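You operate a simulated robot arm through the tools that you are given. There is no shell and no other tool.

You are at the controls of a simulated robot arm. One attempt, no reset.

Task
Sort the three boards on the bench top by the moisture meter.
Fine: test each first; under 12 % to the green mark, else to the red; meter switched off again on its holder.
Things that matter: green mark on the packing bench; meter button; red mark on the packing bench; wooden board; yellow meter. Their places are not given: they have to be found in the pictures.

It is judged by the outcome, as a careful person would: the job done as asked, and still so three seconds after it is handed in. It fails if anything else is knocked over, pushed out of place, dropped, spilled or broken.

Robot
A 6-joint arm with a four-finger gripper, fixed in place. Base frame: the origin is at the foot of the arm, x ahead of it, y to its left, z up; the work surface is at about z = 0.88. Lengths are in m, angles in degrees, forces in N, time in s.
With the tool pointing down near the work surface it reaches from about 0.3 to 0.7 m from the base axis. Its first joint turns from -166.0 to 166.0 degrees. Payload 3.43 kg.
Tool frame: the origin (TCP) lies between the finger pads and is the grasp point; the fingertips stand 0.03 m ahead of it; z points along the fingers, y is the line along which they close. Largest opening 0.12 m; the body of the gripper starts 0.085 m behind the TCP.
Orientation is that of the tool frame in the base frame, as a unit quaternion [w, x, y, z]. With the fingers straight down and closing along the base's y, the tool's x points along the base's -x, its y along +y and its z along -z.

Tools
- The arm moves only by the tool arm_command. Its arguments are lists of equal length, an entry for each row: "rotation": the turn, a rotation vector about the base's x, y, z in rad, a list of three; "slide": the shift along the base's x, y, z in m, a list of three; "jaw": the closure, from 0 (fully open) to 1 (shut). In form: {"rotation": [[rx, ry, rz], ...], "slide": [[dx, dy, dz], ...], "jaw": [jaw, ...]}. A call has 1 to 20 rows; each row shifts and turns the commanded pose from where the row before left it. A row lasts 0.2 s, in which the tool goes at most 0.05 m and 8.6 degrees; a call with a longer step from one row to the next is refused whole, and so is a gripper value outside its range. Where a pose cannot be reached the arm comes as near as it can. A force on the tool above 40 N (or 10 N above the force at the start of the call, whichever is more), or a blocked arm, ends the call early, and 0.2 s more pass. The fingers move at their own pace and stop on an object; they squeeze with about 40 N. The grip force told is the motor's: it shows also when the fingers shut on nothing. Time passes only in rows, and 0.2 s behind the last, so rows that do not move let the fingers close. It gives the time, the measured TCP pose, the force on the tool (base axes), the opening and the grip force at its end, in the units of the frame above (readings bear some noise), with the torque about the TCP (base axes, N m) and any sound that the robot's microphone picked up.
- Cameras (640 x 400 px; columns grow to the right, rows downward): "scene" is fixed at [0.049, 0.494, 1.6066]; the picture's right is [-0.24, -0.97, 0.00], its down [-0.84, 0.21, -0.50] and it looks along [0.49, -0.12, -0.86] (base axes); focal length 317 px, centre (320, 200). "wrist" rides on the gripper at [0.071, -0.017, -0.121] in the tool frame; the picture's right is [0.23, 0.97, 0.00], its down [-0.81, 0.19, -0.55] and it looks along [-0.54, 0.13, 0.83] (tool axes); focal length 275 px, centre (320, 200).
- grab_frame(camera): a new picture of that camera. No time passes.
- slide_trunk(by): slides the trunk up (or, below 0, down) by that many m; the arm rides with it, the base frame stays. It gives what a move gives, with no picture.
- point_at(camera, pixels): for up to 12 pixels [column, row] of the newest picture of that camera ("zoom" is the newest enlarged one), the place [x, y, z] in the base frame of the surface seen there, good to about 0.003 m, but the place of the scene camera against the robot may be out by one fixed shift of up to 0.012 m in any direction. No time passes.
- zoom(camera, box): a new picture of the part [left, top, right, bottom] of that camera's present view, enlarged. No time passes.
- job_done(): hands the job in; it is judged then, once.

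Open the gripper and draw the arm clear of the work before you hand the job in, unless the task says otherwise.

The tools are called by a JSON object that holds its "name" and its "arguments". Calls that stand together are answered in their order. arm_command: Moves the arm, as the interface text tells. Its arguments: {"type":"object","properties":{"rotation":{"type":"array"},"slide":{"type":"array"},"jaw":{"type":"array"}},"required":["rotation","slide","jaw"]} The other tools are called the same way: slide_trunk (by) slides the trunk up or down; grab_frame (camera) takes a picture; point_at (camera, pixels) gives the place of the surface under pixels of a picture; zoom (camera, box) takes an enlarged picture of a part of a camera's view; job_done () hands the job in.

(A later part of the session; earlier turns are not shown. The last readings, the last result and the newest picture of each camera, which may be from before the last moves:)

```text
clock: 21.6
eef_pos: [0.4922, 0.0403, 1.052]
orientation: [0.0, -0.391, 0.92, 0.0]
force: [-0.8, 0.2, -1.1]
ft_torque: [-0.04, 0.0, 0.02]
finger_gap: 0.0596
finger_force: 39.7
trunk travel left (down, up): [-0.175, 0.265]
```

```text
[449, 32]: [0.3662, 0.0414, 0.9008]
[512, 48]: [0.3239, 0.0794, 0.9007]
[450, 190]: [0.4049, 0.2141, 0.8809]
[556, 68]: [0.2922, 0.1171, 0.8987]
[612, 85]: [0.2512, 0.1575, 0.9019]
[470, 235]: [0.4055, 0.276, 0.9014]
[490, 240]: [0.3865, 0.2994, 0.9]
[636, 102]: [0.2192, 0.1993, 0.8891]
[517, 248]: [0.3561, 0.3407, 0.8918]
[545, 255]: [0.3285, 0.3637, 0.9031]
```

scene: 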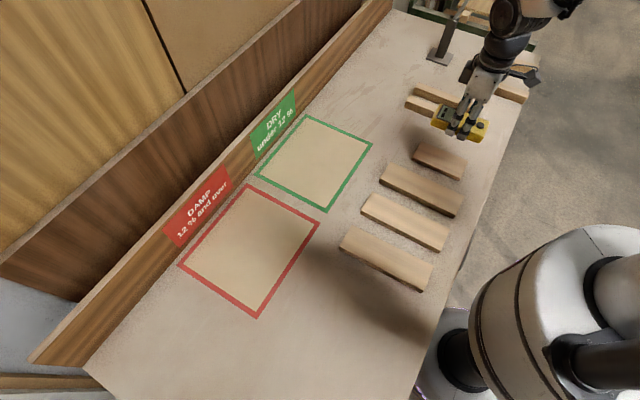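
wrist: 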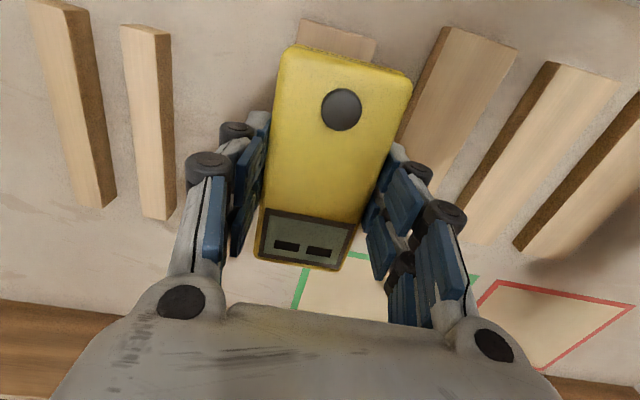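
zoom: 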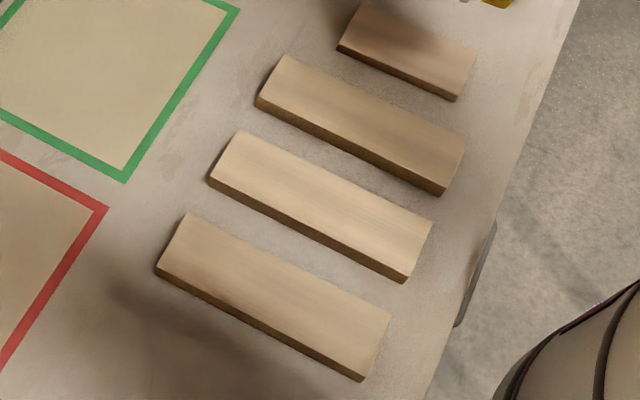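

Boards have heading 45° and centres (after the scene-shift correction) about B1 (0.418,0.134), B2 (0.340,0.210), B3 (0.264,0.288), tops z≈0.902. I carry the meter over B1 and lower it to a little above the top.

{"name": "arm_command", "arguments": {"rotation": [[0, 0, 0], [0, 0, 0], [0, 0, 0], [0, 0, 0], [0, 0, 0], [0, 0, 0], [0, 0, 0], [0, 0, 0], [0, 0, 0], [0, 0, 0], [0, 0, 0]], "slide": [[-0.0074, 0.0094, 0], [-0.0148, 0.0188, 0], [-0.0148, 0.0188, 0], [-0.0148, 0.0188, 0], [-0.0148, 0.0188, 0], [-0.0072, 0.0095, 0], [0, 0, -0.015], [0, 0, -0.025], [0, 0, -0.025], [0, 0, -0.02], [0, 0, -0.015]], "jaw": [1, 1, 1, 1, 1, 1, 1, 1, 1, 1, 1]}}

{"name": "grab_frame", "arguments": {"camera": "wrist"}}

{"name": "zoom", "arguments": {"camera": "scene", "box": [360, 120, 480, 230]}}

```text
clock: 24.0
eef_pos: [0.4186, 0.133, 0.9525]
orientation: [0.0, -0.392, 0.92, 0.0]
force: [-0.1, 0.3, -1.1]
ft_torque: [-0.02, 0.02, -0.01]
finger_gap: 0.0597
finger_force: 39.8
trunk travel left (down, up): [-0.175, 0.265]
```

```text
taken
```

wrist: 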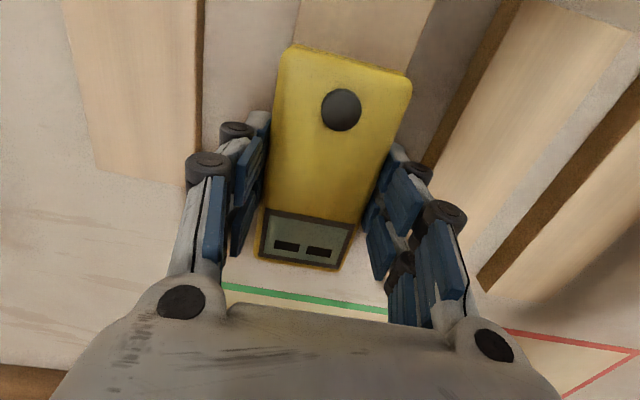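

```text
3.64 times, centred on (420, 175) of scene
```

zoom: 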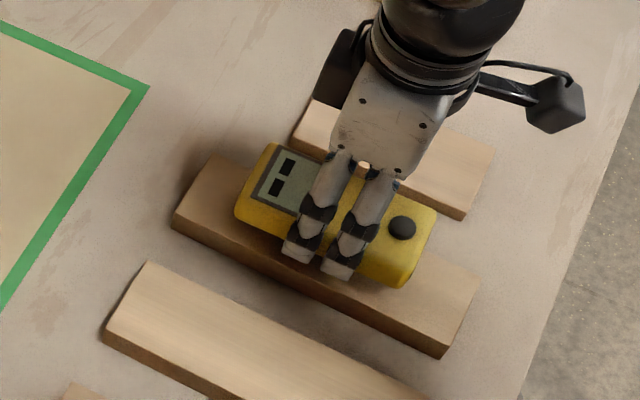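

The meter hovers about 19 mm over the middle of B1 with the gap firm. I lower it gently toward contact near TCP z 0.933.

{"name": "arm_command", "arguments": {"rotation": [[0, 0, 0], [0, 0, 0], [0, 0, 0], [0, 0, 0], [0, 0, 0]], "slide": [[0, 0, -0.006], [0, 0, -0.005], [0, 0, -0.003], [0, 0, -0.002], [0, 0, -0.0015]], "jaw": [1, 1, 1, 1, 1]}}

{"name": "zoom", "arguments": {"camera": "wrist", "box": [240, 180, 380, 280]}}

```text
clock: 25.2
eef_pos: [0.4196, 0.1335, 0.9334]
orientation: [0.0, -0.392, 0.92, 0.001]
force: [-0.3, 0.6, -0.9]
ft_torque: [-0.02, 0.0, 0.02]
finger_gap: 0.0597
finger_force: 40.2
trunk travel left (down, up): [-0.175, 0.265]
```

```text
4.00 times, centred on (310, 230) of wrist
```

zoom: 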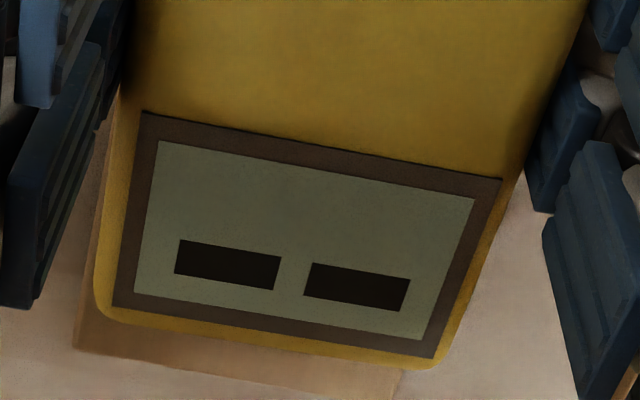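

No contact yet (force still just the weight) and the display shows dashes. I go on in 1 mm rows.

{"name": "arm_command", "arguments": {"rotation": [[0, 0, 0], [0, 0, 0]], "slide": [[0, 0, -0.001], [0, 0, -0.001]], "jaw": [1, 1]}}

{"name": "zoom", "arguments": {"camera": "wrist", "box": [240, 180, 380, 280]}}

```text
clock: 25.8
eef_pos: [0.4182, 0.1339, 0.9328]
orientation: [0.001, -0.392, 0.92, 0.0]
force: [-0.5, -1.5, 28.3]
ft_torque: [-0.53, 0.66, 0.0]
finger_gap: 0.0595
finger_force: 39.6
trunk travel left (down, up): [-0.175, 0.265]
```

```text
4.00 times, centred on (310, 230) of wrist
```

zoom: 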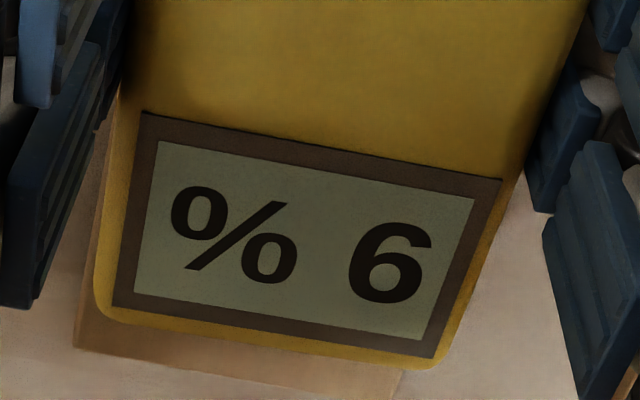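

Contact: 28 N, and the display now reads "9 %" (seen upside down as "% 6"). I confirm it from the scene camera.

{"name": "zoom", "arguments": {"camera": "scene", "box": [390, 140, 460, 190]}}

```text
8.00 times, centred on (425, 165) of scene
```

zoom: 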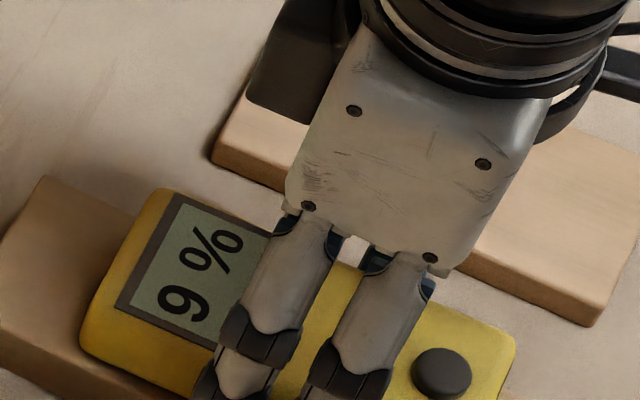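

B1 reads 9 % in the scene too ("9 %" along the meter). I hold still briefly to be sure the reading is steady.

{"name": "arm_command", "arguments": {"rotation": [[0, 0, 0], [0, 0, 0], [0, 0, 0]], "slide": [[0, 0, 0.0003], [0, 0, 0], [0, 0, 0]], "jaw": [1, 1, 1]}}

{"name": "zoom", "arguments": {"camera": "scene", "box": [390, 140, 460, 190]}}

```text
clock: 26.6
eef_pos: [0.4202, 0.1337, 0.9316]
orientation: [0.002, -0.391, 0.92, 0.0]
force: [1.3, 1.2, 33.3]
ft_torque: [-0.08, 0.3, 0.03]
finger_gap: 0.0597
finger_force: 40.3
trunk travel left (down, up): [-0.175, 0.265]
```

```text
8.00 times, centred on (425, 165) of scene
```

zoom: 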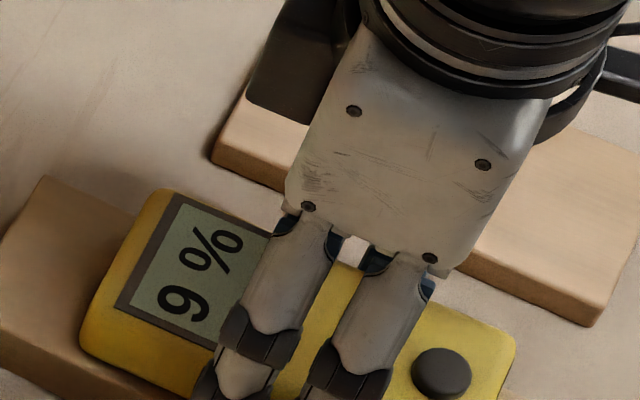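

Steady at 9 %, so B1 goes to green. I lift off and carry the meter over B2 at (0.340,0.210), then lower close to it.

{"name": "arm_command", "arguments": {"rotation": [[0, 0, 0], [0, 0, 0], [0, 0, 0], [0, 0, 0], [0, 0, 0], [0, 0, 0], [0, 0, 0], [0, 0, 0], [0, 0, 0], [0, 0, 0], [0, 0, 0], [0, 0, 0]], "slide": [[0, 0, 0.003], [0, 0, 0.01], [0, 0, 0.015], [0, 0, 0.015], [-0.0156, 0.0152, 0], [-0.0156, 0.0152, 0], [-0.0156, 0.0152, 0], [-0.0156, 0.0152, 0], [-0.0156, 0.0152, 0], [0, 0, -0.015], [0, 0, -0.015], [0, 0, -0.007]], "jaw": [1, 1, 1, 1, 1, 1, 1, 1, 1, 1, 1, 1]}}

{"name": "grab_frame", "arguments": {"camera": "wrist"}}

{"name": "grab_frame", "arguments": {"camera": "scene"}}

```text
clock: 29.2
eef_pos: [0.3414, 0.2096, 0.9392]
orientation: [0.0, -0.392, 0.92, 0.0]
force: [0.9, 0.4, -1.5]
ft_torque: [-0.01, -0.01, 0.04]
finger_gap: 0.0595
finger_force: 40.2
trunk travel left (down, up): [-0.175, 0.265]
```

```text
taken
```

wrist: 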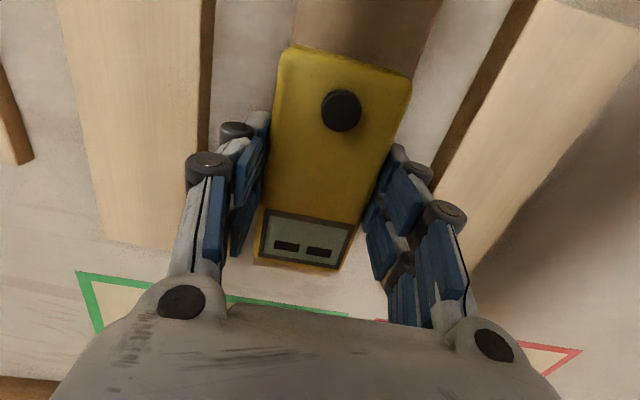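

```text
taken
```

scene: 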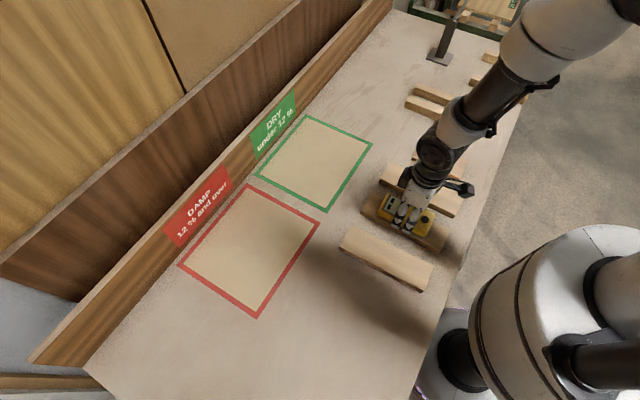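

The meter is over B2's middle with dashes shown. I lower gently to contact.

{"name": "arm_command", "arguments": {"rotation": [[0, 0, 0], [0, 0, 0], [0, 0, 0], [0, 0, 0]], "slide": [[0, 0, -0.003], [0, 0, -0.001], [0, 0, -0.001], [0, 0, -0.0005]], "jaw": [1, 1, 1, 1]}}

{"name": "zoom", "arguments": {"camera": "wrist", "box": [240, 180, 380, 280]}}

{"name": "zoom", "arguments": {"camera": "scene", "box": [360, 170, 460, 260]}}

```text
clock: 30.2
eef_pos: [0.3409, 0.2097, 0.934]
orientation: [0.001, -0.392, 0.92, 0.0]
force: [-3.2, 0.6, 8.0]
ft_torque: [0.45, -0.41, 0.22]
finger_gap: 0.0593
finger_force: 40.4
trunk travel left (down, up): [-0.175, 0.265]
```

```text
4.00 times, centred on (310, 230) of wrist
```

zoom: 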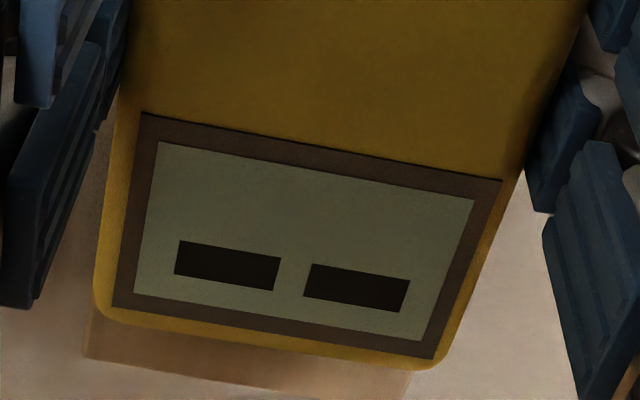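

```text
4.44 times, centred on (410, 215) of scene
```

zoom: 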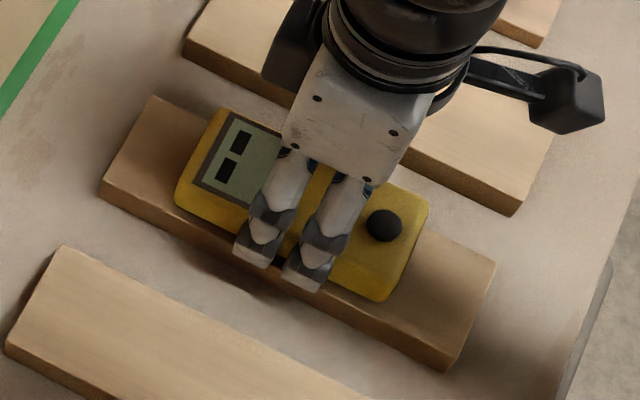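

Contact has begun (8 N) but the display still shows dashes, so it needs a touch more press. I go down 0.5 mm at a time.

{"name": "arm_command", "arguments": {"rotation": [[0, 0, 0], [0, 0, 0], [0, 0, 0]], "slide": [[0, 0, -0.0005], [0, 0, -0.0003], [0, 0, 0]], "jaw": [1, 1, 1]}}

{"name": "zoom", "arguments": {"camera": "wrist", "box": [240, 180, 380, 280]}}

{"name": "zoom", "arguments": {"camera": "scene", "box": [370, 180, 440, 230]}}

```text
clock: 31.0
eef_pos: [0.3405, 0.2096, 0.9319]
orientation: [0.003, -0.392, 0.92, 0.0]
force: [-1.9, 2.3, 36.5]
ft_torque: [0.11, 0.06, -0.04]
finger_gap: 0.0596
finger_force: 40.2
trunk travel left (down, up): [-0.175, 0.265]
```

```text
4.00 times, centred on (310, 230) of wrist
```

zoom: 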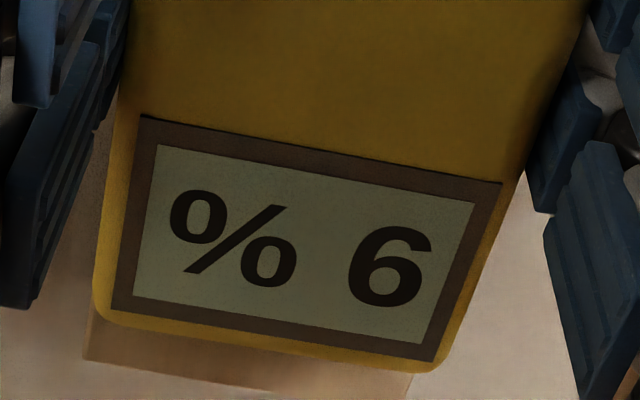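

```text
8.00 times, centred on (405, 205) of scene
```

zoom: 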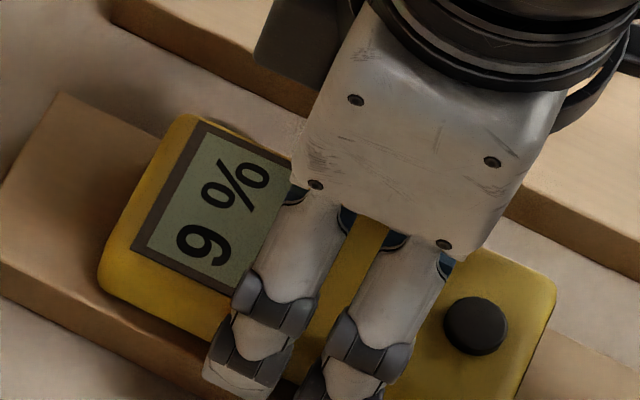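

B2 also reads 9 %, fresh after dashes, so it goes to green too. I lift and carry the meter over B3 at (0.264,0.288).

{"name": "arm_command", "arguments": {"rotation": [[0, 0, 0], [0, 0, 0], [0, 0, 0], [0, 0, 0], [0, 0, 0], [0, 0, 0], [0, 0, 0], [0, 0, 0], [0, 0, 0], [0, 0, 0], [0, 0, 0], [0, 0, 0]], "slide": [[0, 0, 0.003], [0, 0, 0.01], [0, 0, 0.015], [0, 0, 0.015], [-0.0152, 0.0155, 0], [-0.0152, 0.0155, 0], [-0.0152, 0.0155, 0], [-0.0152, 0.0155, 0], [-0.0152, 0.0155, 0], [0, 0, -0.015], [0, 0, -0.015], [0, 0, -0.006]], "jaw": [1, 1, 1, 1, 1, 1, 1, 1, 1, 1, 1, 1]}}

{"name": "grab_frame", "arguments": {"camera": "wrist"}}

{"name": "grab_frame", "arguments": {"camera": "scene"}}

```text
clock: 33.6
eef_pos: [0.2662, 0.288, 0.9378]
orientation: [0.0, -0.392, 0.92, 0.0]
force: [0.1, 0.0, -2.0]
ft_torque: [-0.03, -0.01, -0.02]
finger_gap: 0.0596
finger_force: 40.0
trunk travel left (down, up): [-0.175, 0.265]
```

```text
taken
```

wrist: 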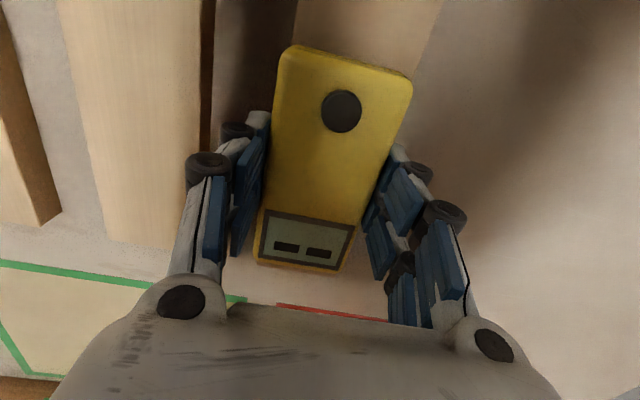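

```text
taken
```

scene: 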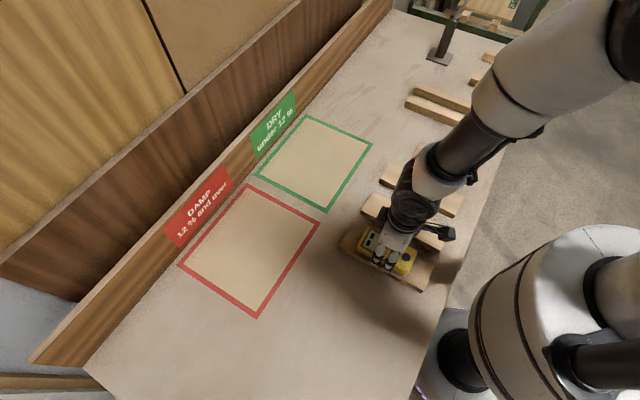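

The meter is over B3 with dashes on the display. I lower it in small rows to firm contact, as before.

{"name": "arm_command", "arguments": {"rotation": [[0, 0, 0], [0, 0, 0], [0, 0, 0], [0, 0, 0], [0, 0, 0], [0, 0, 0]], "slide": [[0, 0, -0.0035], [0, 0, -0.0015], [0, 0, -0.0007], [0, 0, -0.0005], [0, 0, -0.0003], [0, 0, 0]], "jaw": [1, 1, 1, 1, 1, 1]}}

{"name": "zoom", "arguments": {"camera": "wrist", "box": [240, 180, 380, 280]}}

{"name": "zoom", "arguments": {"camera": "scene", "box": [340, 215, 430, 280]}}

```text
clock: 35.0
eef_pos: [0.2649, 0.2868, 0.9327]
orientation: [0.0, -0.392, 0.92, 0.0]
force: [-3.2, -0.6, 12.8]
ft_torque: [0.46, -0.6, 0.09]
finger_gap: 0.0591
finger_force: 39.6
trunk travel left (down, up): [-0.175, 0.265]
```

```text
4.00 times, centred on (310, 230) of wrist
```

zoom: 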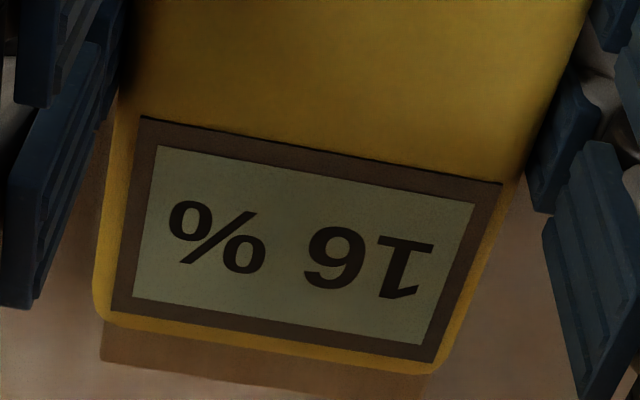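

```text
6.15 times, centred on (385, 248) of scene
```

zoom: 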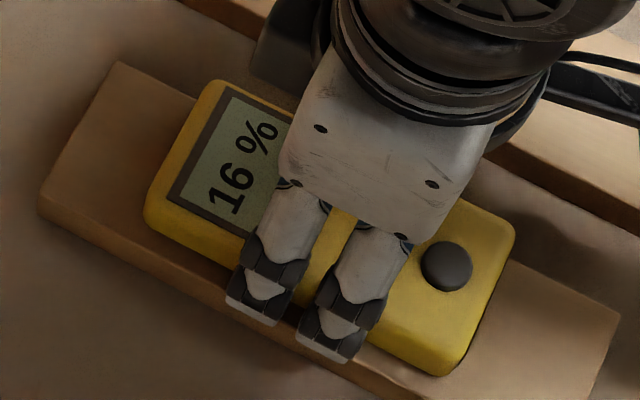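

B3 reads 16 %, so it goes to red. I lift the meter and carry it back to above its holder at the pose it was gripped at.

{"name": "arm_command", "arguments": {"rotation": [[0, 0, 0], [0, 0, 0], [0, 0, 0], [0, 0, 0], [0, 0, 0], [0, 0, 0], [0, 0, 0], [0, 0, 0], [0, 0, 0], [0, 0, 0], [0, 0, 0], [0, 0, 0], [0, 0, 0], [0, 0, 0], [0, 0, 0], [0, 0, 0], [0, 0, 0], [0, 0, 0]], "slide": [[0, 0, 0.003], [0, 0, 0.01], [0, 0, 0.015], [0, 0, 0.02], [0, 0, 0.02], [0.01, -0.0109, 0.01], [0.0198, -0.0215, 0], [0.0198, -0.0215, 0], [0.0198, -0.0215, 0], [0.0198, -0.0215, 0], [0.0198, -0.0215, 0], [0.0198, -0.0215, 0], [0.0198, -0.0215, 0], [0.0198, -0.0215, 0], [0.0198, -0.0215, 0], [0.0198, -0.0215, 0], [0.0198, -0.0217, 0], [0, 0, 0]], "jaw": [1, 1, 1, 1, 1, 1, 1, 1, 1, 1, 1, 1, 1, 1, 1, 1, 1, 1]}}

{"name": "grab_frame", "arguments": {"camera": "wrist"}}

{"name": "zoom", "arguments": {"camera": "scene", "box": [400, 100, 500, 190]}}

```text
clock: 38.8
eef_pos: [0.4941, 0.0396, 1.0094]
orientation: [0.0, -0.392, 0.92, 0.0]
force: [0.3, 0.0, -1.6]
ft_torque: [-0.01, 0.0, 0.01]
finger_gap: 0.0595
finger_force: 40.1
trunk travel left (down, up): [-0.175, 0.265]
```

```text
taken
```

wrist: 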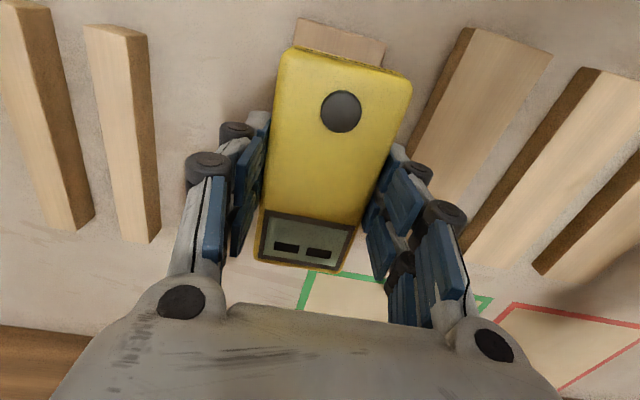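

```text
4.44 times, centred on (450, 145) of scene
```

zoom: 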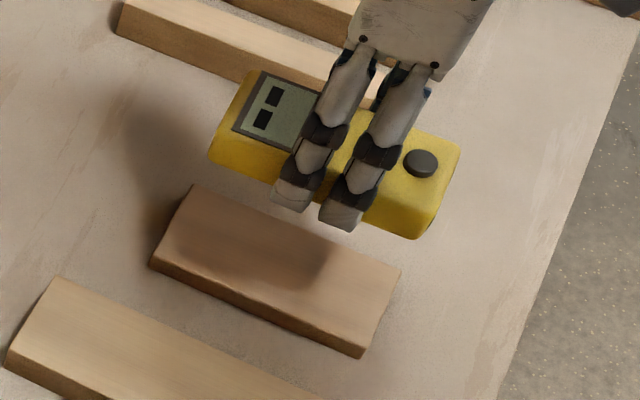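

The meter is back over the empty holder in the original pose. I lower it to a few mm above the holder.

{"name": "arm_command", "arguments": {"rotation": [[0, 0, 0], [0, 0, 0], [0, 0, 0], [0, 0, 0], [0, 0, 0], [0, 0, 0], [0, 0, 0]], "slide": [[0, 0, -0.02], [0, 0, -0.025], [0, 0, -0.02], [0, 0, -0.01], [0, 0, -0.005], [0, 0, -0.002], [0, 0, 0]], "jaw": [1, 1, 1, 1, 1, 1, 1]}}

{"name": "zoom", "arguments": {"camera": "scene", "box": [400, 125, 480, 185]}}

{"name": "grab_frame", "arguments": {"camera": "wrist"}}

```text
clock: 40.4
eef_pos: [0.492, 0.04, 0.9282]
orientation: [0.001, -0.392, 0.92, 0.0]
force: [0.2, 0.1, -1.0]
ft_torque: [-0.01, 0.0, -0.02]
finger_gap: 0.0597
finger_force: 40.4
trunk travel left (down, up): [-0.175, 0.265]
```

```text
6.67 times, centred on (440, 155) of scene
```

zoom: 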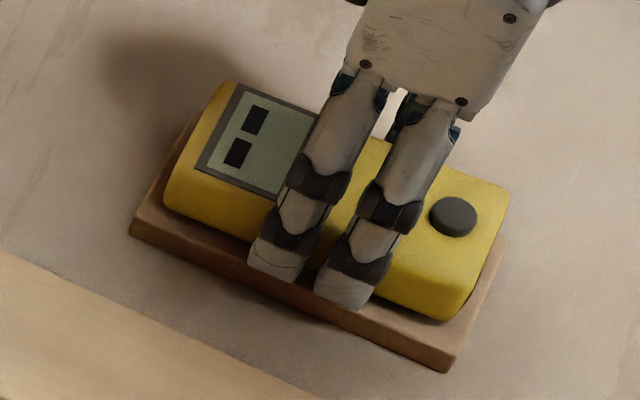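

```text
taken
```

wrist: 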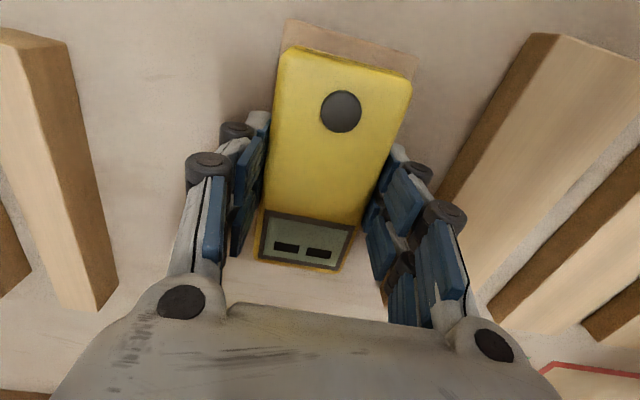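

It is aligned over the holder with no contact yet. I lower in 1 mm rows until it touches.

{"name": "arm_command", "arguments": {"rotation": [[0, 0, 0], [0, 0, 0]], "slide": [[0, 0, -0.001], [0, 0, -0.001]], "jaw": [1, 1]}}

```text
clock: 41.0
eef_pos: [0.493, 0.0403, 0.9263]
orientation: [0.0, -0.392, 0.92, 0.001]
force: [-0.7, -0.2, -3.1]
ft_torque: [-0.05, 0.0, -0.04]
finger_gap: 0.0595
finger_force: 39.5
trunk travel left (down, up): [-0.175, 0.265]
```

Still no contact at TCP z 0.926 (force −3 N is just the load). I go down another 1 mm in half-millimetre rows.

{"name": "arm_command", "arguments": {"rotation": [[0, 0, 0], [0, 0, 0]], "slide": [[0, 0, -0.0005], [0, 0, -0.0005]], "jaw": [1, 1]}}

```text
clock: 41.6
eef_pos: [0.4931, 0.0399, 0.9248]
orientation: [0.0, -0.392, 0.92, -0.001]
force: [-0.1, 1.2, 0.3]
ft_torque: [0.12, -0.15, 0.04]
finger_gap: 0.0594
finger_force: 40.1
trunk travel left (down, up): [-0.175, 0.265]
```

The force and torque changed slightly, so the meter is touching the holder. I lower 0.4 mm more and open the jaws slowly.

{"name": "arm_command", "arguments": {"rotation": [[0, 0, 0], [0, 0, 0], [0, 0, 0], [0, 0, 0], [0, 0, 0], [0, 0, 0]], "slide": [[0, 0, -0.0004], [0, 0, 0], [0, 0, 0], [0, 0, 0], [0, 0, 0], [0, 0, 0]], "jaw": [1, 0.45, 0.35, 0.25, 0.2, 0.2]}}

{"name": "grab_frame", "arguments": {"camera": "wrist"}}

{"name": "zoom", "arguments": {"camera": "scene", "box": [400, 125, 480, 185]}}

```text
clock: 43.0
eef_pos: [0.4932, 0.0399, 0.9253]
orientation: [0.0, -0.392, 0.92, 0.0]
force: [0.0, 0.0, 0.4]
ft_torque: [0.0, -0.03, -0.01]
finger_gap: 0.096
finger_force: 0.1
trunk travel left (down, up): [-0.175, 0.265]
```

```text
taken
```

wrist: 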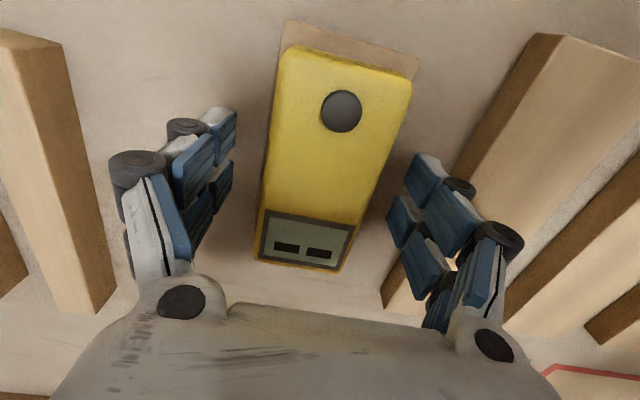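

```text
6.67 times, centred on (440, 155) of scene
```

zoom: 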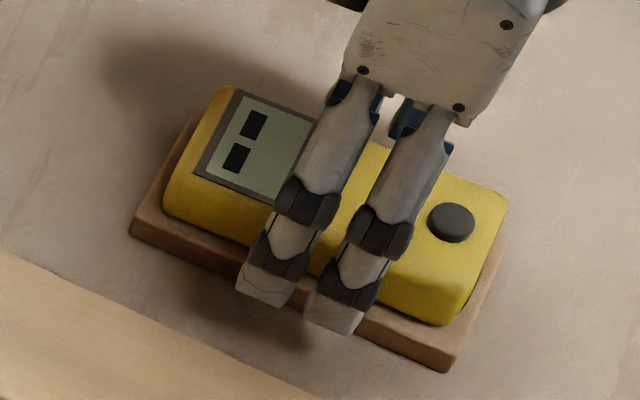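

The meter rests on its holder, released. I rise clear, close the jaws, and re-measure the button for switching off.

{"name": "arm_command", "arguments": {"rotation": [[0, 0, 0], [0, 0, 0], [0, 0, 0], [0, 0, 0], [0, 0, 0], [0, 0, 0]], "slide": [[0, 0, 0.005], [0, 0, 0.015], [0, 0, 0.025], [0, 0, 0.03], [0, 0, 0.025], [0, 0, 0]], "jaw": [0.2, 0.2, 0.2, 0.2, 0.2, 0.2]}}

{"name": "zoom", "arguments": {"camera": "wrist", "box": [250, 10, 400, 200]}}

```text
clock: 44.4
eef_pos: [0.495, 0.0402, 1.0243]
orientation: [0.0, -0.391, 0.92, 0.0]
force: [-0.5, 0.3, 0.5]
ft_torque: [-0.01, 0.01, 0.01]
finger_gap: 0.0959
finger_force: 0.0
trunk travel left (down, up): [-0.175, 0.265]
```

```text
2.11 times, centred on (325, 105) of wrist
```

zoom: 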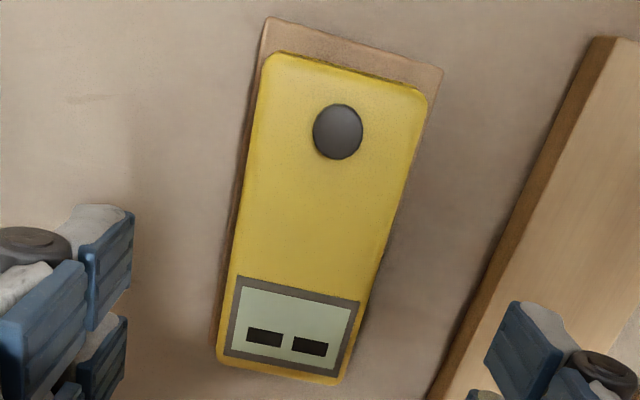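

The meter sits as before on the holder. I measure the button at (338,130) in this zoom.

{"name": "point_at", "arguments": {"camera": "zoom", "pixels": [[338, 130], [335, 125], [342, 136], [338, 115], [338, 145], [325, 130], [350, 132], [290, 320], [270, 22], [440, 70], [268, 65], [420, 100]]}}

```text
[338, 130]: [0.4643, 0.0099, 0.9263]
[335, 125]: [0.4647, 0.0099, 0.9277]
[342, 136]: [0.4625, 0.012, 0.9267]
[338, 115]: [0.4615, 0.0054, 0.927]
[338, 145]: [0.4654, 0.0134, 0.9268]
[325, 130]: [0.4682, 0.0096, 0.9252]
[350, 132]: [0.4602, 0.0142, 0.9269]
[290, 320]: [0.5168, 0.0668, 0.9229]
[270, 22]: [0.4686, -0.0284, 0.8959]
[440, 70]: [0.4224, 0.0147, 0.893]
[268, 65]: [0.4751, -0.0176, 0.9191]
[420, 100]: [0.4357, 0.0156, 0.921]
```

The button is at (0.464,0.0105). I close the jaws while shifting to place the forward bar over it, then lower to just above.

{"name": "arm_command", "arguments": {"rotation": [[0, 0, 0], [0, 0, 0], [0, 0, 0], [0, 0, 0], [0, 0, 0], [0, 0, 0], [0, 0, 0], [0, 0, 0], [0, 0, 0], [0, 0, 0]], "slide": [[-0.0178, -0.018, 0], [-0.0177, -0.0181, 0], [0, 0, 0], [0, 0, 0], [0, 0, 0], [0, 0, 0], [0, 0, -0.03], [0, 0, -0.024], [0, 0, -0.009], [0, 0, 0]], "jaw": [1, 1, 1, 1, 1, 1, 1, 1, 1, 1]}}

{"name": "zoom", "arguments": {"camera": "scene", "box": [420, 120, 500, 170]}}

```text
clock: 46.6
eef_pos: [0.457, 0.0063, 0.9603]
orientation: [0.0, -0.392, 0.92, 0.001]
force: [0.8, 0.6, -0.2]
ft_torque: [0.02, 0.01, 0.03]
finger_gap: 0.0001
finger_force: 33.6
trunk travel left (down, up): [-0.175, 0.265]
```

```text
8.00 times, centred on (460, 145) of scene
```

zoom: 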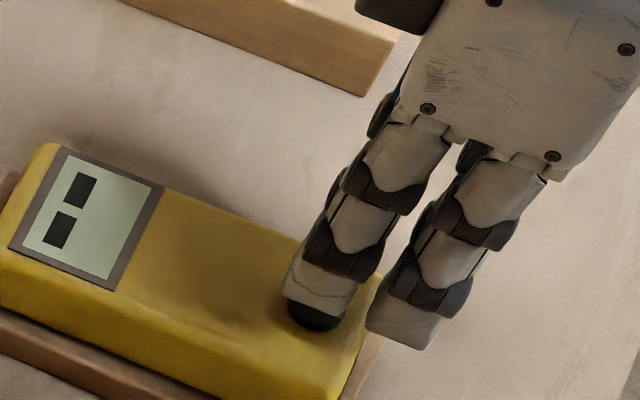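

The forward bar is over the button just as in the first press. I lower the same 9 mm in small rows.

{"name": "arm_command", "arguments": {"rotation": [[0, 0, 0], [0, 0, 0], [0, 0, 0], [0, 0, 0], [0, 0, 0]], "slide": [[0, 0, -0.003], [0, 0, -0.002], [0, 0, -0.0015], [0, 0, -0.0012], [0, 0, -0.0012]], "jaw": [1, 1, 1, 1, 1]}}

{"name": "zoom", "arguments": {"camera": "scene", "box": [420, 120, 500, 170]}}

```text
clock: 47.8
eef_pos: [0.4568, 0.0036, 0.9518]
orientation: [0.0, -0.392, 0.92, 0.0]
force: [-0.7, 0.4, 2.3]
ft_torque: [0.01, -0.02, -0.02]
finger_gap: 0.0058
finger_force: 33.0
trunk travel left (down, up): [-0.175, 0.265]
heard: click
```

```text
8.00 times, centred on (460, 145) of scene
```

zoom: 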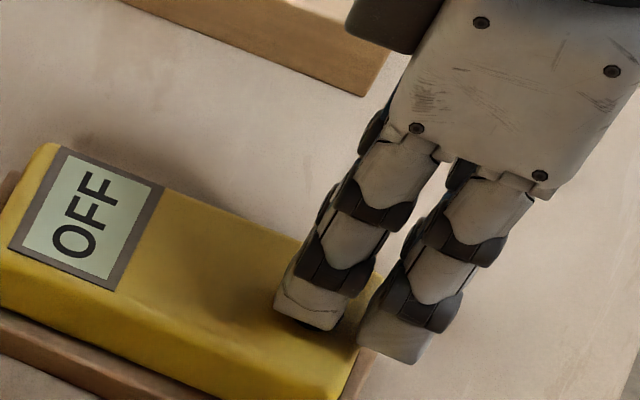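

A click and the screen reads OFF. I rise straight up off the button and check the whole scene.

{"name": "arm_command", "arguments": {"rotation": [[0, 0, 0], [0, 0, 0], [0, 0, 0], [0, 0, 0], [0, 0, 0], [0, 0, 0]], "slide": [[0, 0, 0.003], [0, 0, 0.008], [0, 0, 0.03], [0, 0, 0.04], [0, 0, 0.04], [0, 0, 0]], "jaw": [1, 1, 1, 1, 1, 1]}}

{"name": "zoom", "arguments": {"camera": "scene", "box": [400, 120, 500, 180]}}

{"name": "grab_frame", "arguments": {"camera": "scene"}}

{"name": "point_at", "arguments": {"camera": "scene", "pixels": [[308, 118], [368, 145], [325, 207], [261, 173], [313, 160], [249, 190], [316, 226], [256, 311], [184, 263], [250, 248], [290, 165], [340, 165]]}}

```text
clock: 49.2
eef_pos: [0.4592, 0.0059, 1.0749]
orientation: [0.0, -0.392, 0.92, 0.0]
force: [-0.6, 0.6, -0.4]
ft_torque: [0.01, -0.02, 0.0]
finger_gap: 0.0
finger_force: 33.0
trunk travel left (down, up): [-0.175, 0.265]
```

```text
6.40 times, centred on (450, 150) of scene
```

zoom: 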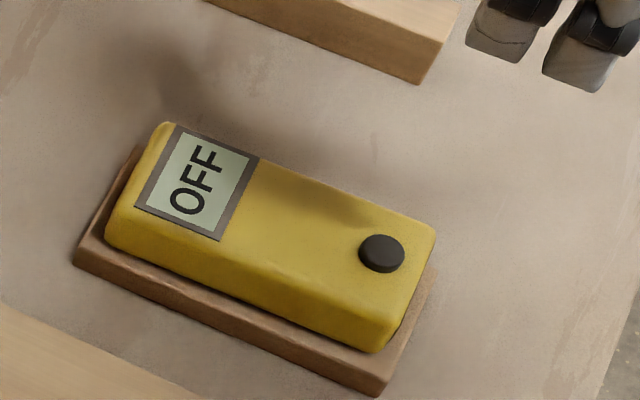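

```text
taken
```

scene: 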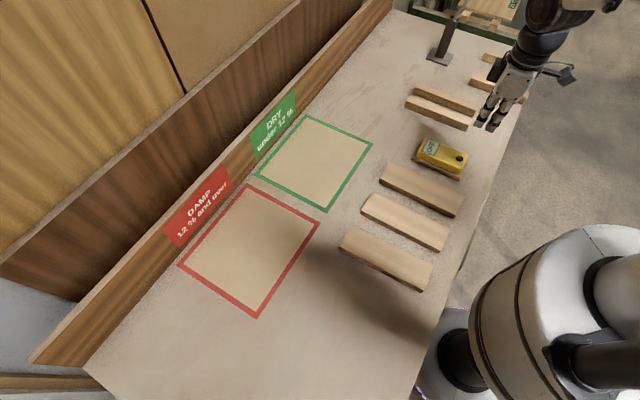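

```text
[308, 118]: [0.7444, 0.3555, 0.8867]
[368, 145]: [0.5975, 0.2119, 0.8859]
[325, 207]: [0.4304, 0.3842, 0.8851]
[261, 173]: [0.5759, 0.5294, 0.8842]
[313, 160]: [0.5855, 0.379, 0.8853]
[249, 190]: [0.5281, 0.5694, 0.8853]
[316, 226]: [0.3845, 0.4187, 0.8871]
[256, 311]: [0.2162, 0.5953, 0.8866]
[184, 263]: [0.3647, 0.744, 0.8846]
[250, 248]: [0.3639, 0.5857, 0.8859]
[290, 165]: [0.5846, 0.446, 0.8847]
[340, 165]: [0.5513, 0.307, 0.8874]
```

The meter is OFF on its holder. The green mark's centre is about (0.590,0.375) and the red's (0.376,0.586) after correction, both aligned at 45°. I now move over B1 with the jaws opening and take a wrist picture to measure it exactly.

{"name": "arm_command", "arguments": {"rotation": [[0, 0, -0.02], [0, 0, 0], [0, 0, 0], [0, 0, 0], [0, 0, 0], [0, 0, 0]], "slide": [[-0.0148, 0.0273, 0.0], [-0.0148, 0.0273, 0.0], [-0.0148, 0.0273, 0.0], [-0.0149, 0.0273, 0], [0, 0, 0], [0, 0, 0]], "jaw": [0.29, 0.29, 0.29, 0.29, 0.29, 0.29]}}

{"name": "grab_frame", "arguments": {"camera": "wrist"}}

{"name": "zoom", "arguments": {"camera": "scene", "box": [170, 100, 390, 330]}}

```text
clock: 50.6
eef_pos: [0.3984, 0.1152, 1.0727]
orientation: [-0.001, -0.382, 0.924, 0.0]
force: [0.2, 0.8, -0.2]
ft_torque: [0.0, 0.01, 0.01]
finger_gap: 0.0853
finger_force: 0.2
trunk travel left (down, up): [-0.175, 0.265]
```

```text
taken
```

wrist: 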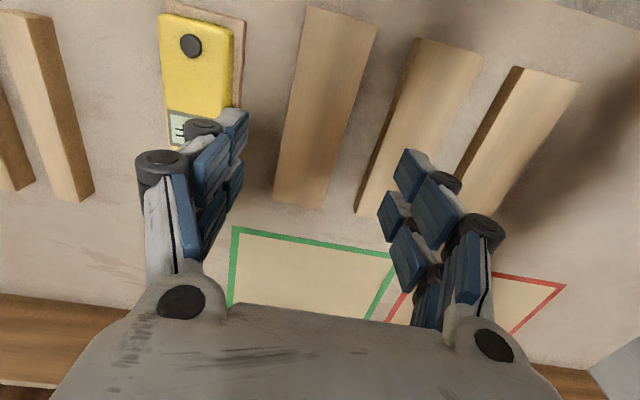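

```text
1.74 times, centred on (280, 215) of scene
```

zoom: 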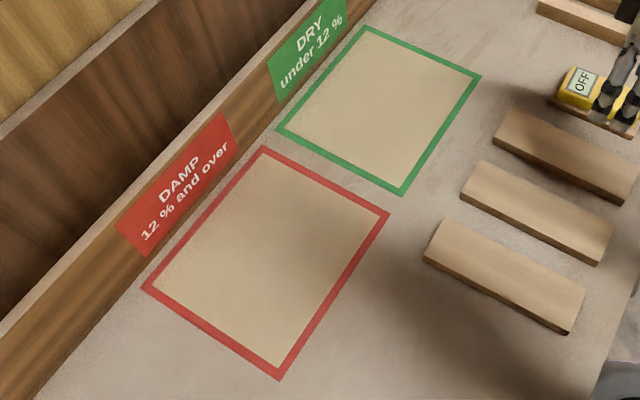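

I measure B1's top-face corners and the near edge of the green mark in this wrist picture, and the mark borders in the scene zoom.

{"name": "point_at", "arguments": {"camera": "wrist", "pixels": [[310, 10], [373, 26], [321, 203], [277, 195], [290, 110], [350, 110], [236, 232], [390, 257], [232, 290], [238, 240], [300, 240], [375, 290]]}}

{"name": "point_at", "arguments": {"camera": "zoom", "pixels": [[366, 26], [480, 76], [402, 195], [278, 130], [368, 33], [470, 78], [399, 187], [288, 129], [264, 149], [388, 213], [279, 378], [143, 288]]}}

```text
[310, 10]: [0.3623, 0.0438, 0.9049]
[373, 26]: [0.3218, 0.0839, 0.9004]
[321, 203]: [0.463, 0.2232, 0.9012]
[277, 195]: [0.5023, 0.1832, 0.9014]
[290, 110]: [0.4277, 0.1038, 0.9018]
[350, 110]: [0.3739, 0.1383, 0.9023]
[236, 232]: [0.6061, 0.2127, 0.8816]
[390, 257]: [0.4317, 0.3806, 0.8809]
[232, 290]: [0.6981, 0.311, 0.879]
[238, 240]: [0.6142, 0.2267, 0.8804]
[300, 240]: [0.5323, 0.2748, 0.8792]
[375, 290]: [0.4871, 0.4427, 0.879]
```

```text
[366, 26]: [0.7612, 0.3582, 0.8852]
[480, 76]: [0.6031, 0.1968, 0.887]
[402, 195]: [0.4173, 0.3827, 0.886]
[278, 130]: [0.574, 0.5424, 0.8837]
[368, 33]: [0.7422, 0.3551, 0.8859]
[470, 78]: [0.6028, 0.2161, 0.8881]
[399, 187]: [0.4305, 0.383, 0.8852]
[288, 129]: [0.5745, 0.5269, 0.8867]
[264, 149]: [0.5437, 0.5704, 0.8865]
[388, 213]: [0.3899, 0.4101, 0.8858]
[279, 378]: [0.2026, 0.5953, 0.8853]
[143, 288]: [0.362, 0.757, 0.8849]
```

B1's centre comes out at (0.4124,0.1335), 0.2 × 0.06 m at exactly 45°. I will grip it 30 mm back from its centre; I move over (0.391,0.112) and descend until the tips are level with the board top.

{"name": "arm_command", "arguments": {"rotation": [[0, 0, 0], [0, 0, 0], [0, 0, 0], [0, 0, 0], [0, 0, 0], [0, 0, 0]], "slide": [[-0.0058, -0.0007, 0], [0, 0, -0.04], [0, 0, -0.04], [0, 0, -0.035], [0, 0, -0.0237], [0, 0, 0]], "jaw": [0.29, 0.29, 0.29, 0.29, 0.29, 0.29]}}

{"name": "grab_frame", "arguments": {"camera": "wrist"}}

{"name": "zoom", "arguments": {"camera": "scene", "box": [370, 140, 480, 230]}}

```text
clock: 52.0
eef_pos: [0.3922, 0.1134, 0.9339]
orientation: [0.0, -0.382, 0.924, 0.0]
force: [1.0, 1.3, -0.3]
ft_torque: [0.06, -0.01, -0.01]
finger_gap: 0.085
finger_force: 0.0
trunk travel left (down, up): [-0.175, 0.265]
```

```text
taken
```

wrist: 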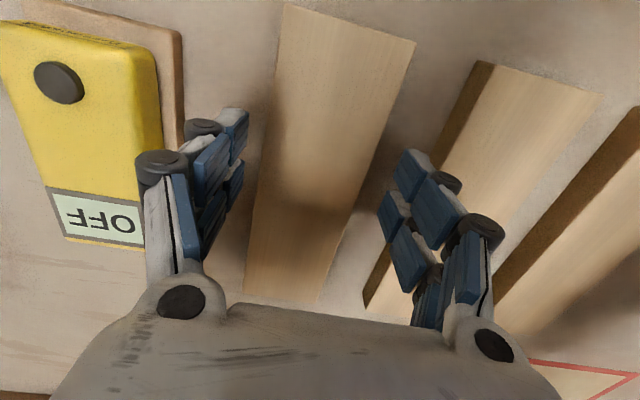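

```text
4.44 times, centred on (425, 185) of scene
```

zoom: 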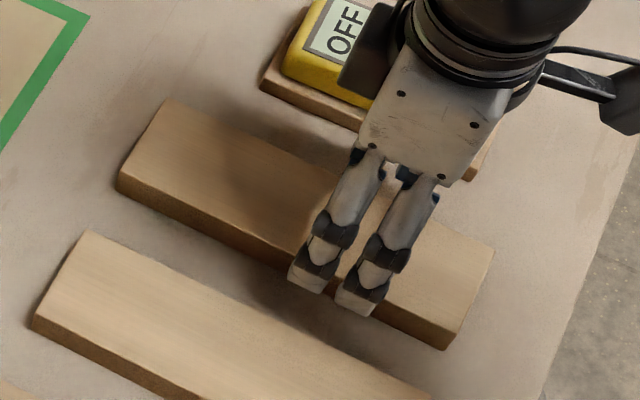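

The fingers straddle B1 with clearance on both sides. I lower to TCP z 0.914 (tips ~3 mm over the bench) and close on the board.

{"name": "arm_command", "arguments": {"rotation": [[0, 0, 0], [0, 0, 0], [0, 0, 0], [0, 0, 0], [0, 0, 0], [0, 0, 0], [0, 0, 0], [0, 0, 0], [0, 0, 0]], "slide": [[0, 0, -0.01], [0, 0, -0.007], [0, 0, -0.004], [0, 0, 0], [0, 0, 0], [0, 0, 0], [0, 0, 0], [0, 0, 0], [0, 0, 0]], "jaw": [0.29, 0.29, 0.29, 0.29, 0.45, 0.6, 0.8, 1, 1]}}

{"name": "grab_frame", "arguments": {"camera": "wrist"}}

```text
clock: 54.0
eef_pos: [0.3936, 0.1139, 0.914]
orientation: [0.0, -0.382, 0.924, 0.0]
force: [1.4, -1.1, 4.0]
ft_torque: [-0.07, 0.0, -0.12]
finger_gap: 0.0655
finger_force: 39.7
trunk travel left (down, up): [-0.175, 0.265]
```

```text
taken
```

wrist: 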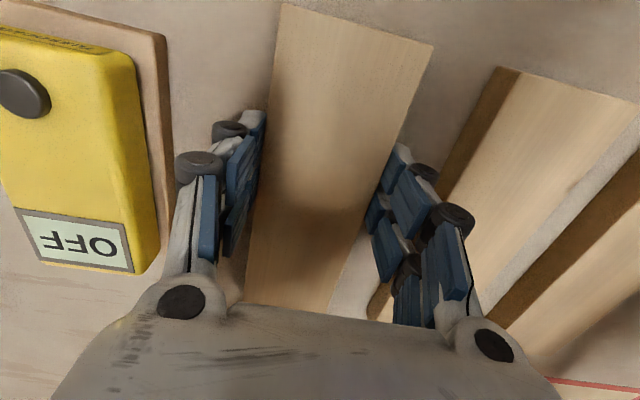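

The jaws stopped at 0.0655 m with 39.7 N on B1. I lift slowly.

{"name": "arm_command", "arguments": {"rotation": [[0, 0, 0], [0, 0, 0], [0, 0, 0], [0, 0, 0], [0, 0, 0], [0, 0, 0], [0, 0, 0]], "slide": [[0, 0, 0.001], [0, 0, 0.002], [0, 0, 0.003], [0, 0, 0.004], [0, 0, 0.006], [0, 0, 0.006], [0, 0, 0.006]], "jaw": [1, 1, 1, 1, 1, 1, 1]}}

{"name": "zoom", "arguments": {"camera": "scene", "box": [370, 140, 480, 230]}}

```text
clock: 55.6
eef_pos: [0.3929, 0.1116, 0.9423]
orientation: [0.0, -0.382, 0.924, 0.0]
force: [-0.3, 0.1, -2.1]
ft_torque: [0.01, 0.02, -0.03]
finger_gap: 0.0652
finger_force: 40.0
trunk travel left (down, up): [-0.175, 0.265]
```

```text
4.44 times, centred on (425, 185) of scene
```

zoom: 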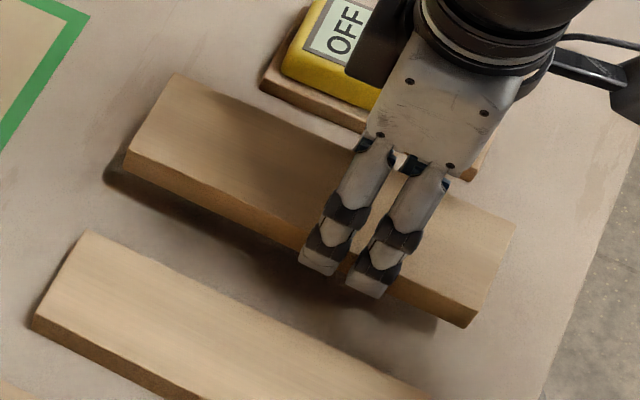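

B1 hangs level and firm. I raise it a bit more and carry it along the bench toward the green mark, aiming its centre at u 0.679, v 0.205.

{"name": "arm_command", "arguments": {"rotation": [[0, 0, 0], [0, 0, 0], [0, 0, 0], [0, 0, 0], [0, 0, 0], [0, 0, 0], [0, 0, 0], [0, 0, 0], [0, 0, 0], [0, 0, 0], [0, 0, 0], [0, 0, 0], [0, 0, 0], [0, 0, 0], [0, 0, 0], [0, 0, 0]], "slide": [[0, 0, 0.01], [0, 0, 0.015], [0.0089, 0.0084, 0.01], [0.0177, 0.0168, 0], [0.0177, 0.0168, 0], [0.0177, 0.0168, 0], [0.0177, 0.0168, 0], [0.0177, 0.0168, 0], [0.0177, 0.0168, 0], [0.0177, 0.0168, 0], [0.0177, 0.0168, 0], [0.0177, 0.0168, 0], [0.0177, 0.0168, 0], [0.0177, 0.0168, 0], [0.0091, 0.0085, 0], [0, 0, 0]], "jaw": [1, 1, 1, 1, 1, 1, 1, 1, 1, 1, 1, 1, 1, 1, 1, 1]}}

{"name": "grab_frame", "arguments": {"camera": "scene"}}

{"name": "grab_frame", "arguments": {"camera": "wrist"}}

```text
clock: 59.0
eef_pos: [0.6052, 0.3133, 0.9766]
orientation: [0.0, -0.382, 0.924, 0.0]
force: [-0.7, 0.5, -1.2]
ft_torque: [-0.01, 0.05, -0.01]
finger_gap: 0.0655
finger_force: 39.4
trunk travel left (down, up): [-0.175, 0.265]
```

```text
taken
```

scene: 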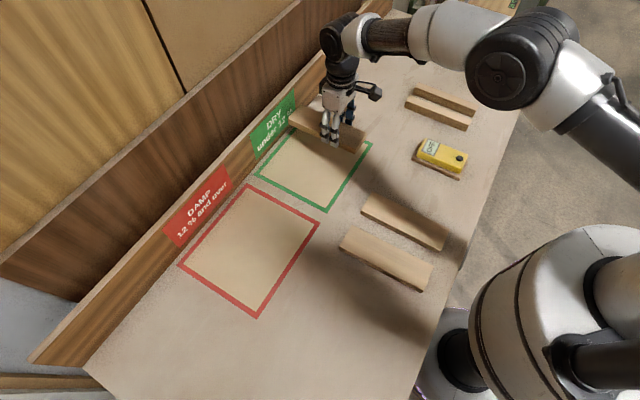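

```text
taken
```

wrist: 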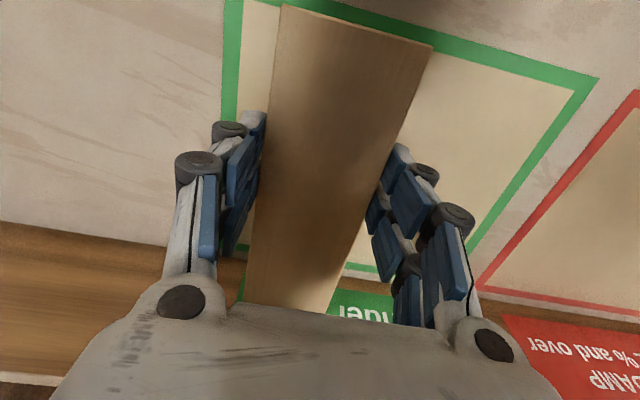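

B1 hovers over the green mark. I measure the mark's borders and the board's ends in this wrist picture to check alignment before lowering.

{"name": "zoom", "arguments": {"camera": "wrist", "box": [200, 0, 620, 300]}}

{"name": "point_at", "arguments": {"camera": "wrist", "pixels": [[500, 48], [500, 62], [596, 76], [577, 92], [357, 264], [357, 271], [222, 60], [238, 60], [285, 8], [430, 48], [240, 290], [330, 290]]}}

```text
1.33 times, centred on (410, 150) of wrist
```

zoom: 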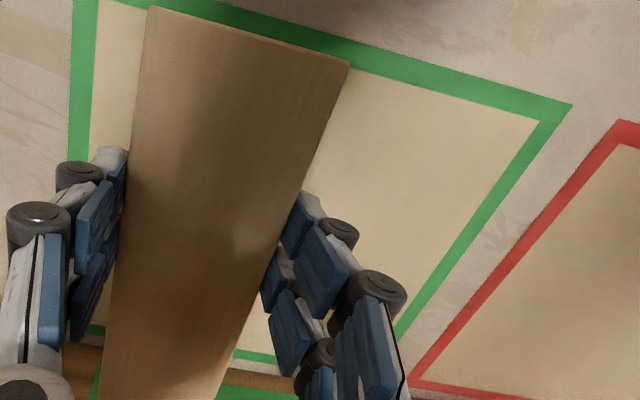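

```text
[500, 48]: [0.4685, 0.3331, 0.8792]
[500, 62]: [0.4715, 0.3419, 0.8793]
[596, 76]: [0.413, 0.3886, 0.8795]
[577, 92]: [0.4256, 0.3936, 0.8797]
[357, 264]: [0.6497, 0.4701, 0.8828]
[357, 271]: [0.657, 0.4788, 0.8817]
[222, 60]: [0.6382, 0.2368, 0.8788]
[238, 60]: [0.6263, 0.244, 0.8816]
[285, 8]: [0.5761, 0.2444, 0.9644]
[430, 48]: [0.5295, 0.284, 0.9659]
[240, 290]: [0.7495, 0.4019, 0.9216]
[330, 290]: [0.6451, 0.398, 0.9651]
```

B1 spans u 0.578–0.778 inside the mark's 0.566–0.795 and v 0.174–0.235, so it is well aligned. I nudge it 3 mm forward and lower it to just above the bench.

{"name": "arm_command", "arguments": {"rotation": [[0, 0, 0], [0, 0, 0], [0, 0, 0], [0, 0, 0], [0, 0, 0], [0, 0, 0]], "slide": [[0.002, 0.002, -0.01], [0, 0, -0.02], [0, 0, -0.015], [0, 0, -0.01], [0, 0, -0.004], [0, 0, 0]], "jaw": [1, 1, 1, 1, 1, 1]}}

{"name": "arm_command", "arguments": {"rotation": [[0, 0, 0], [0, 0, 0]], "slide": [[0, 0, -0.0015], [0, 0, -0.0015]], "jaw": [1, 1]}}

```text
clock: 60.4
eef_pos: [0.6076, 0.316, 0.9174]
orientation: [0.0, -0.383, 0.924, 0.0]
force: [-0.2, 0.3, -0.5]
ft_torque: [-0.03, -0.02, 0.02]
finger_gap: 0.0656
finger_force: 40.1
trunk travel left (down, up): [-0.175, 0.265]
```

```text
clock: 61.0
eef_pos: [0.6061, 0.316, 0.9137]
orientation: [-0.001, -0.382, 0.924, 0.0]
force: [-0.7, -0.9, 0.6]
ft_torque: [0.0, -0.07, -0.03]
finger_gap: 0.0652
finger_force: 40.4
trunk travel left (down, up): [-0.175, 0.265]
```

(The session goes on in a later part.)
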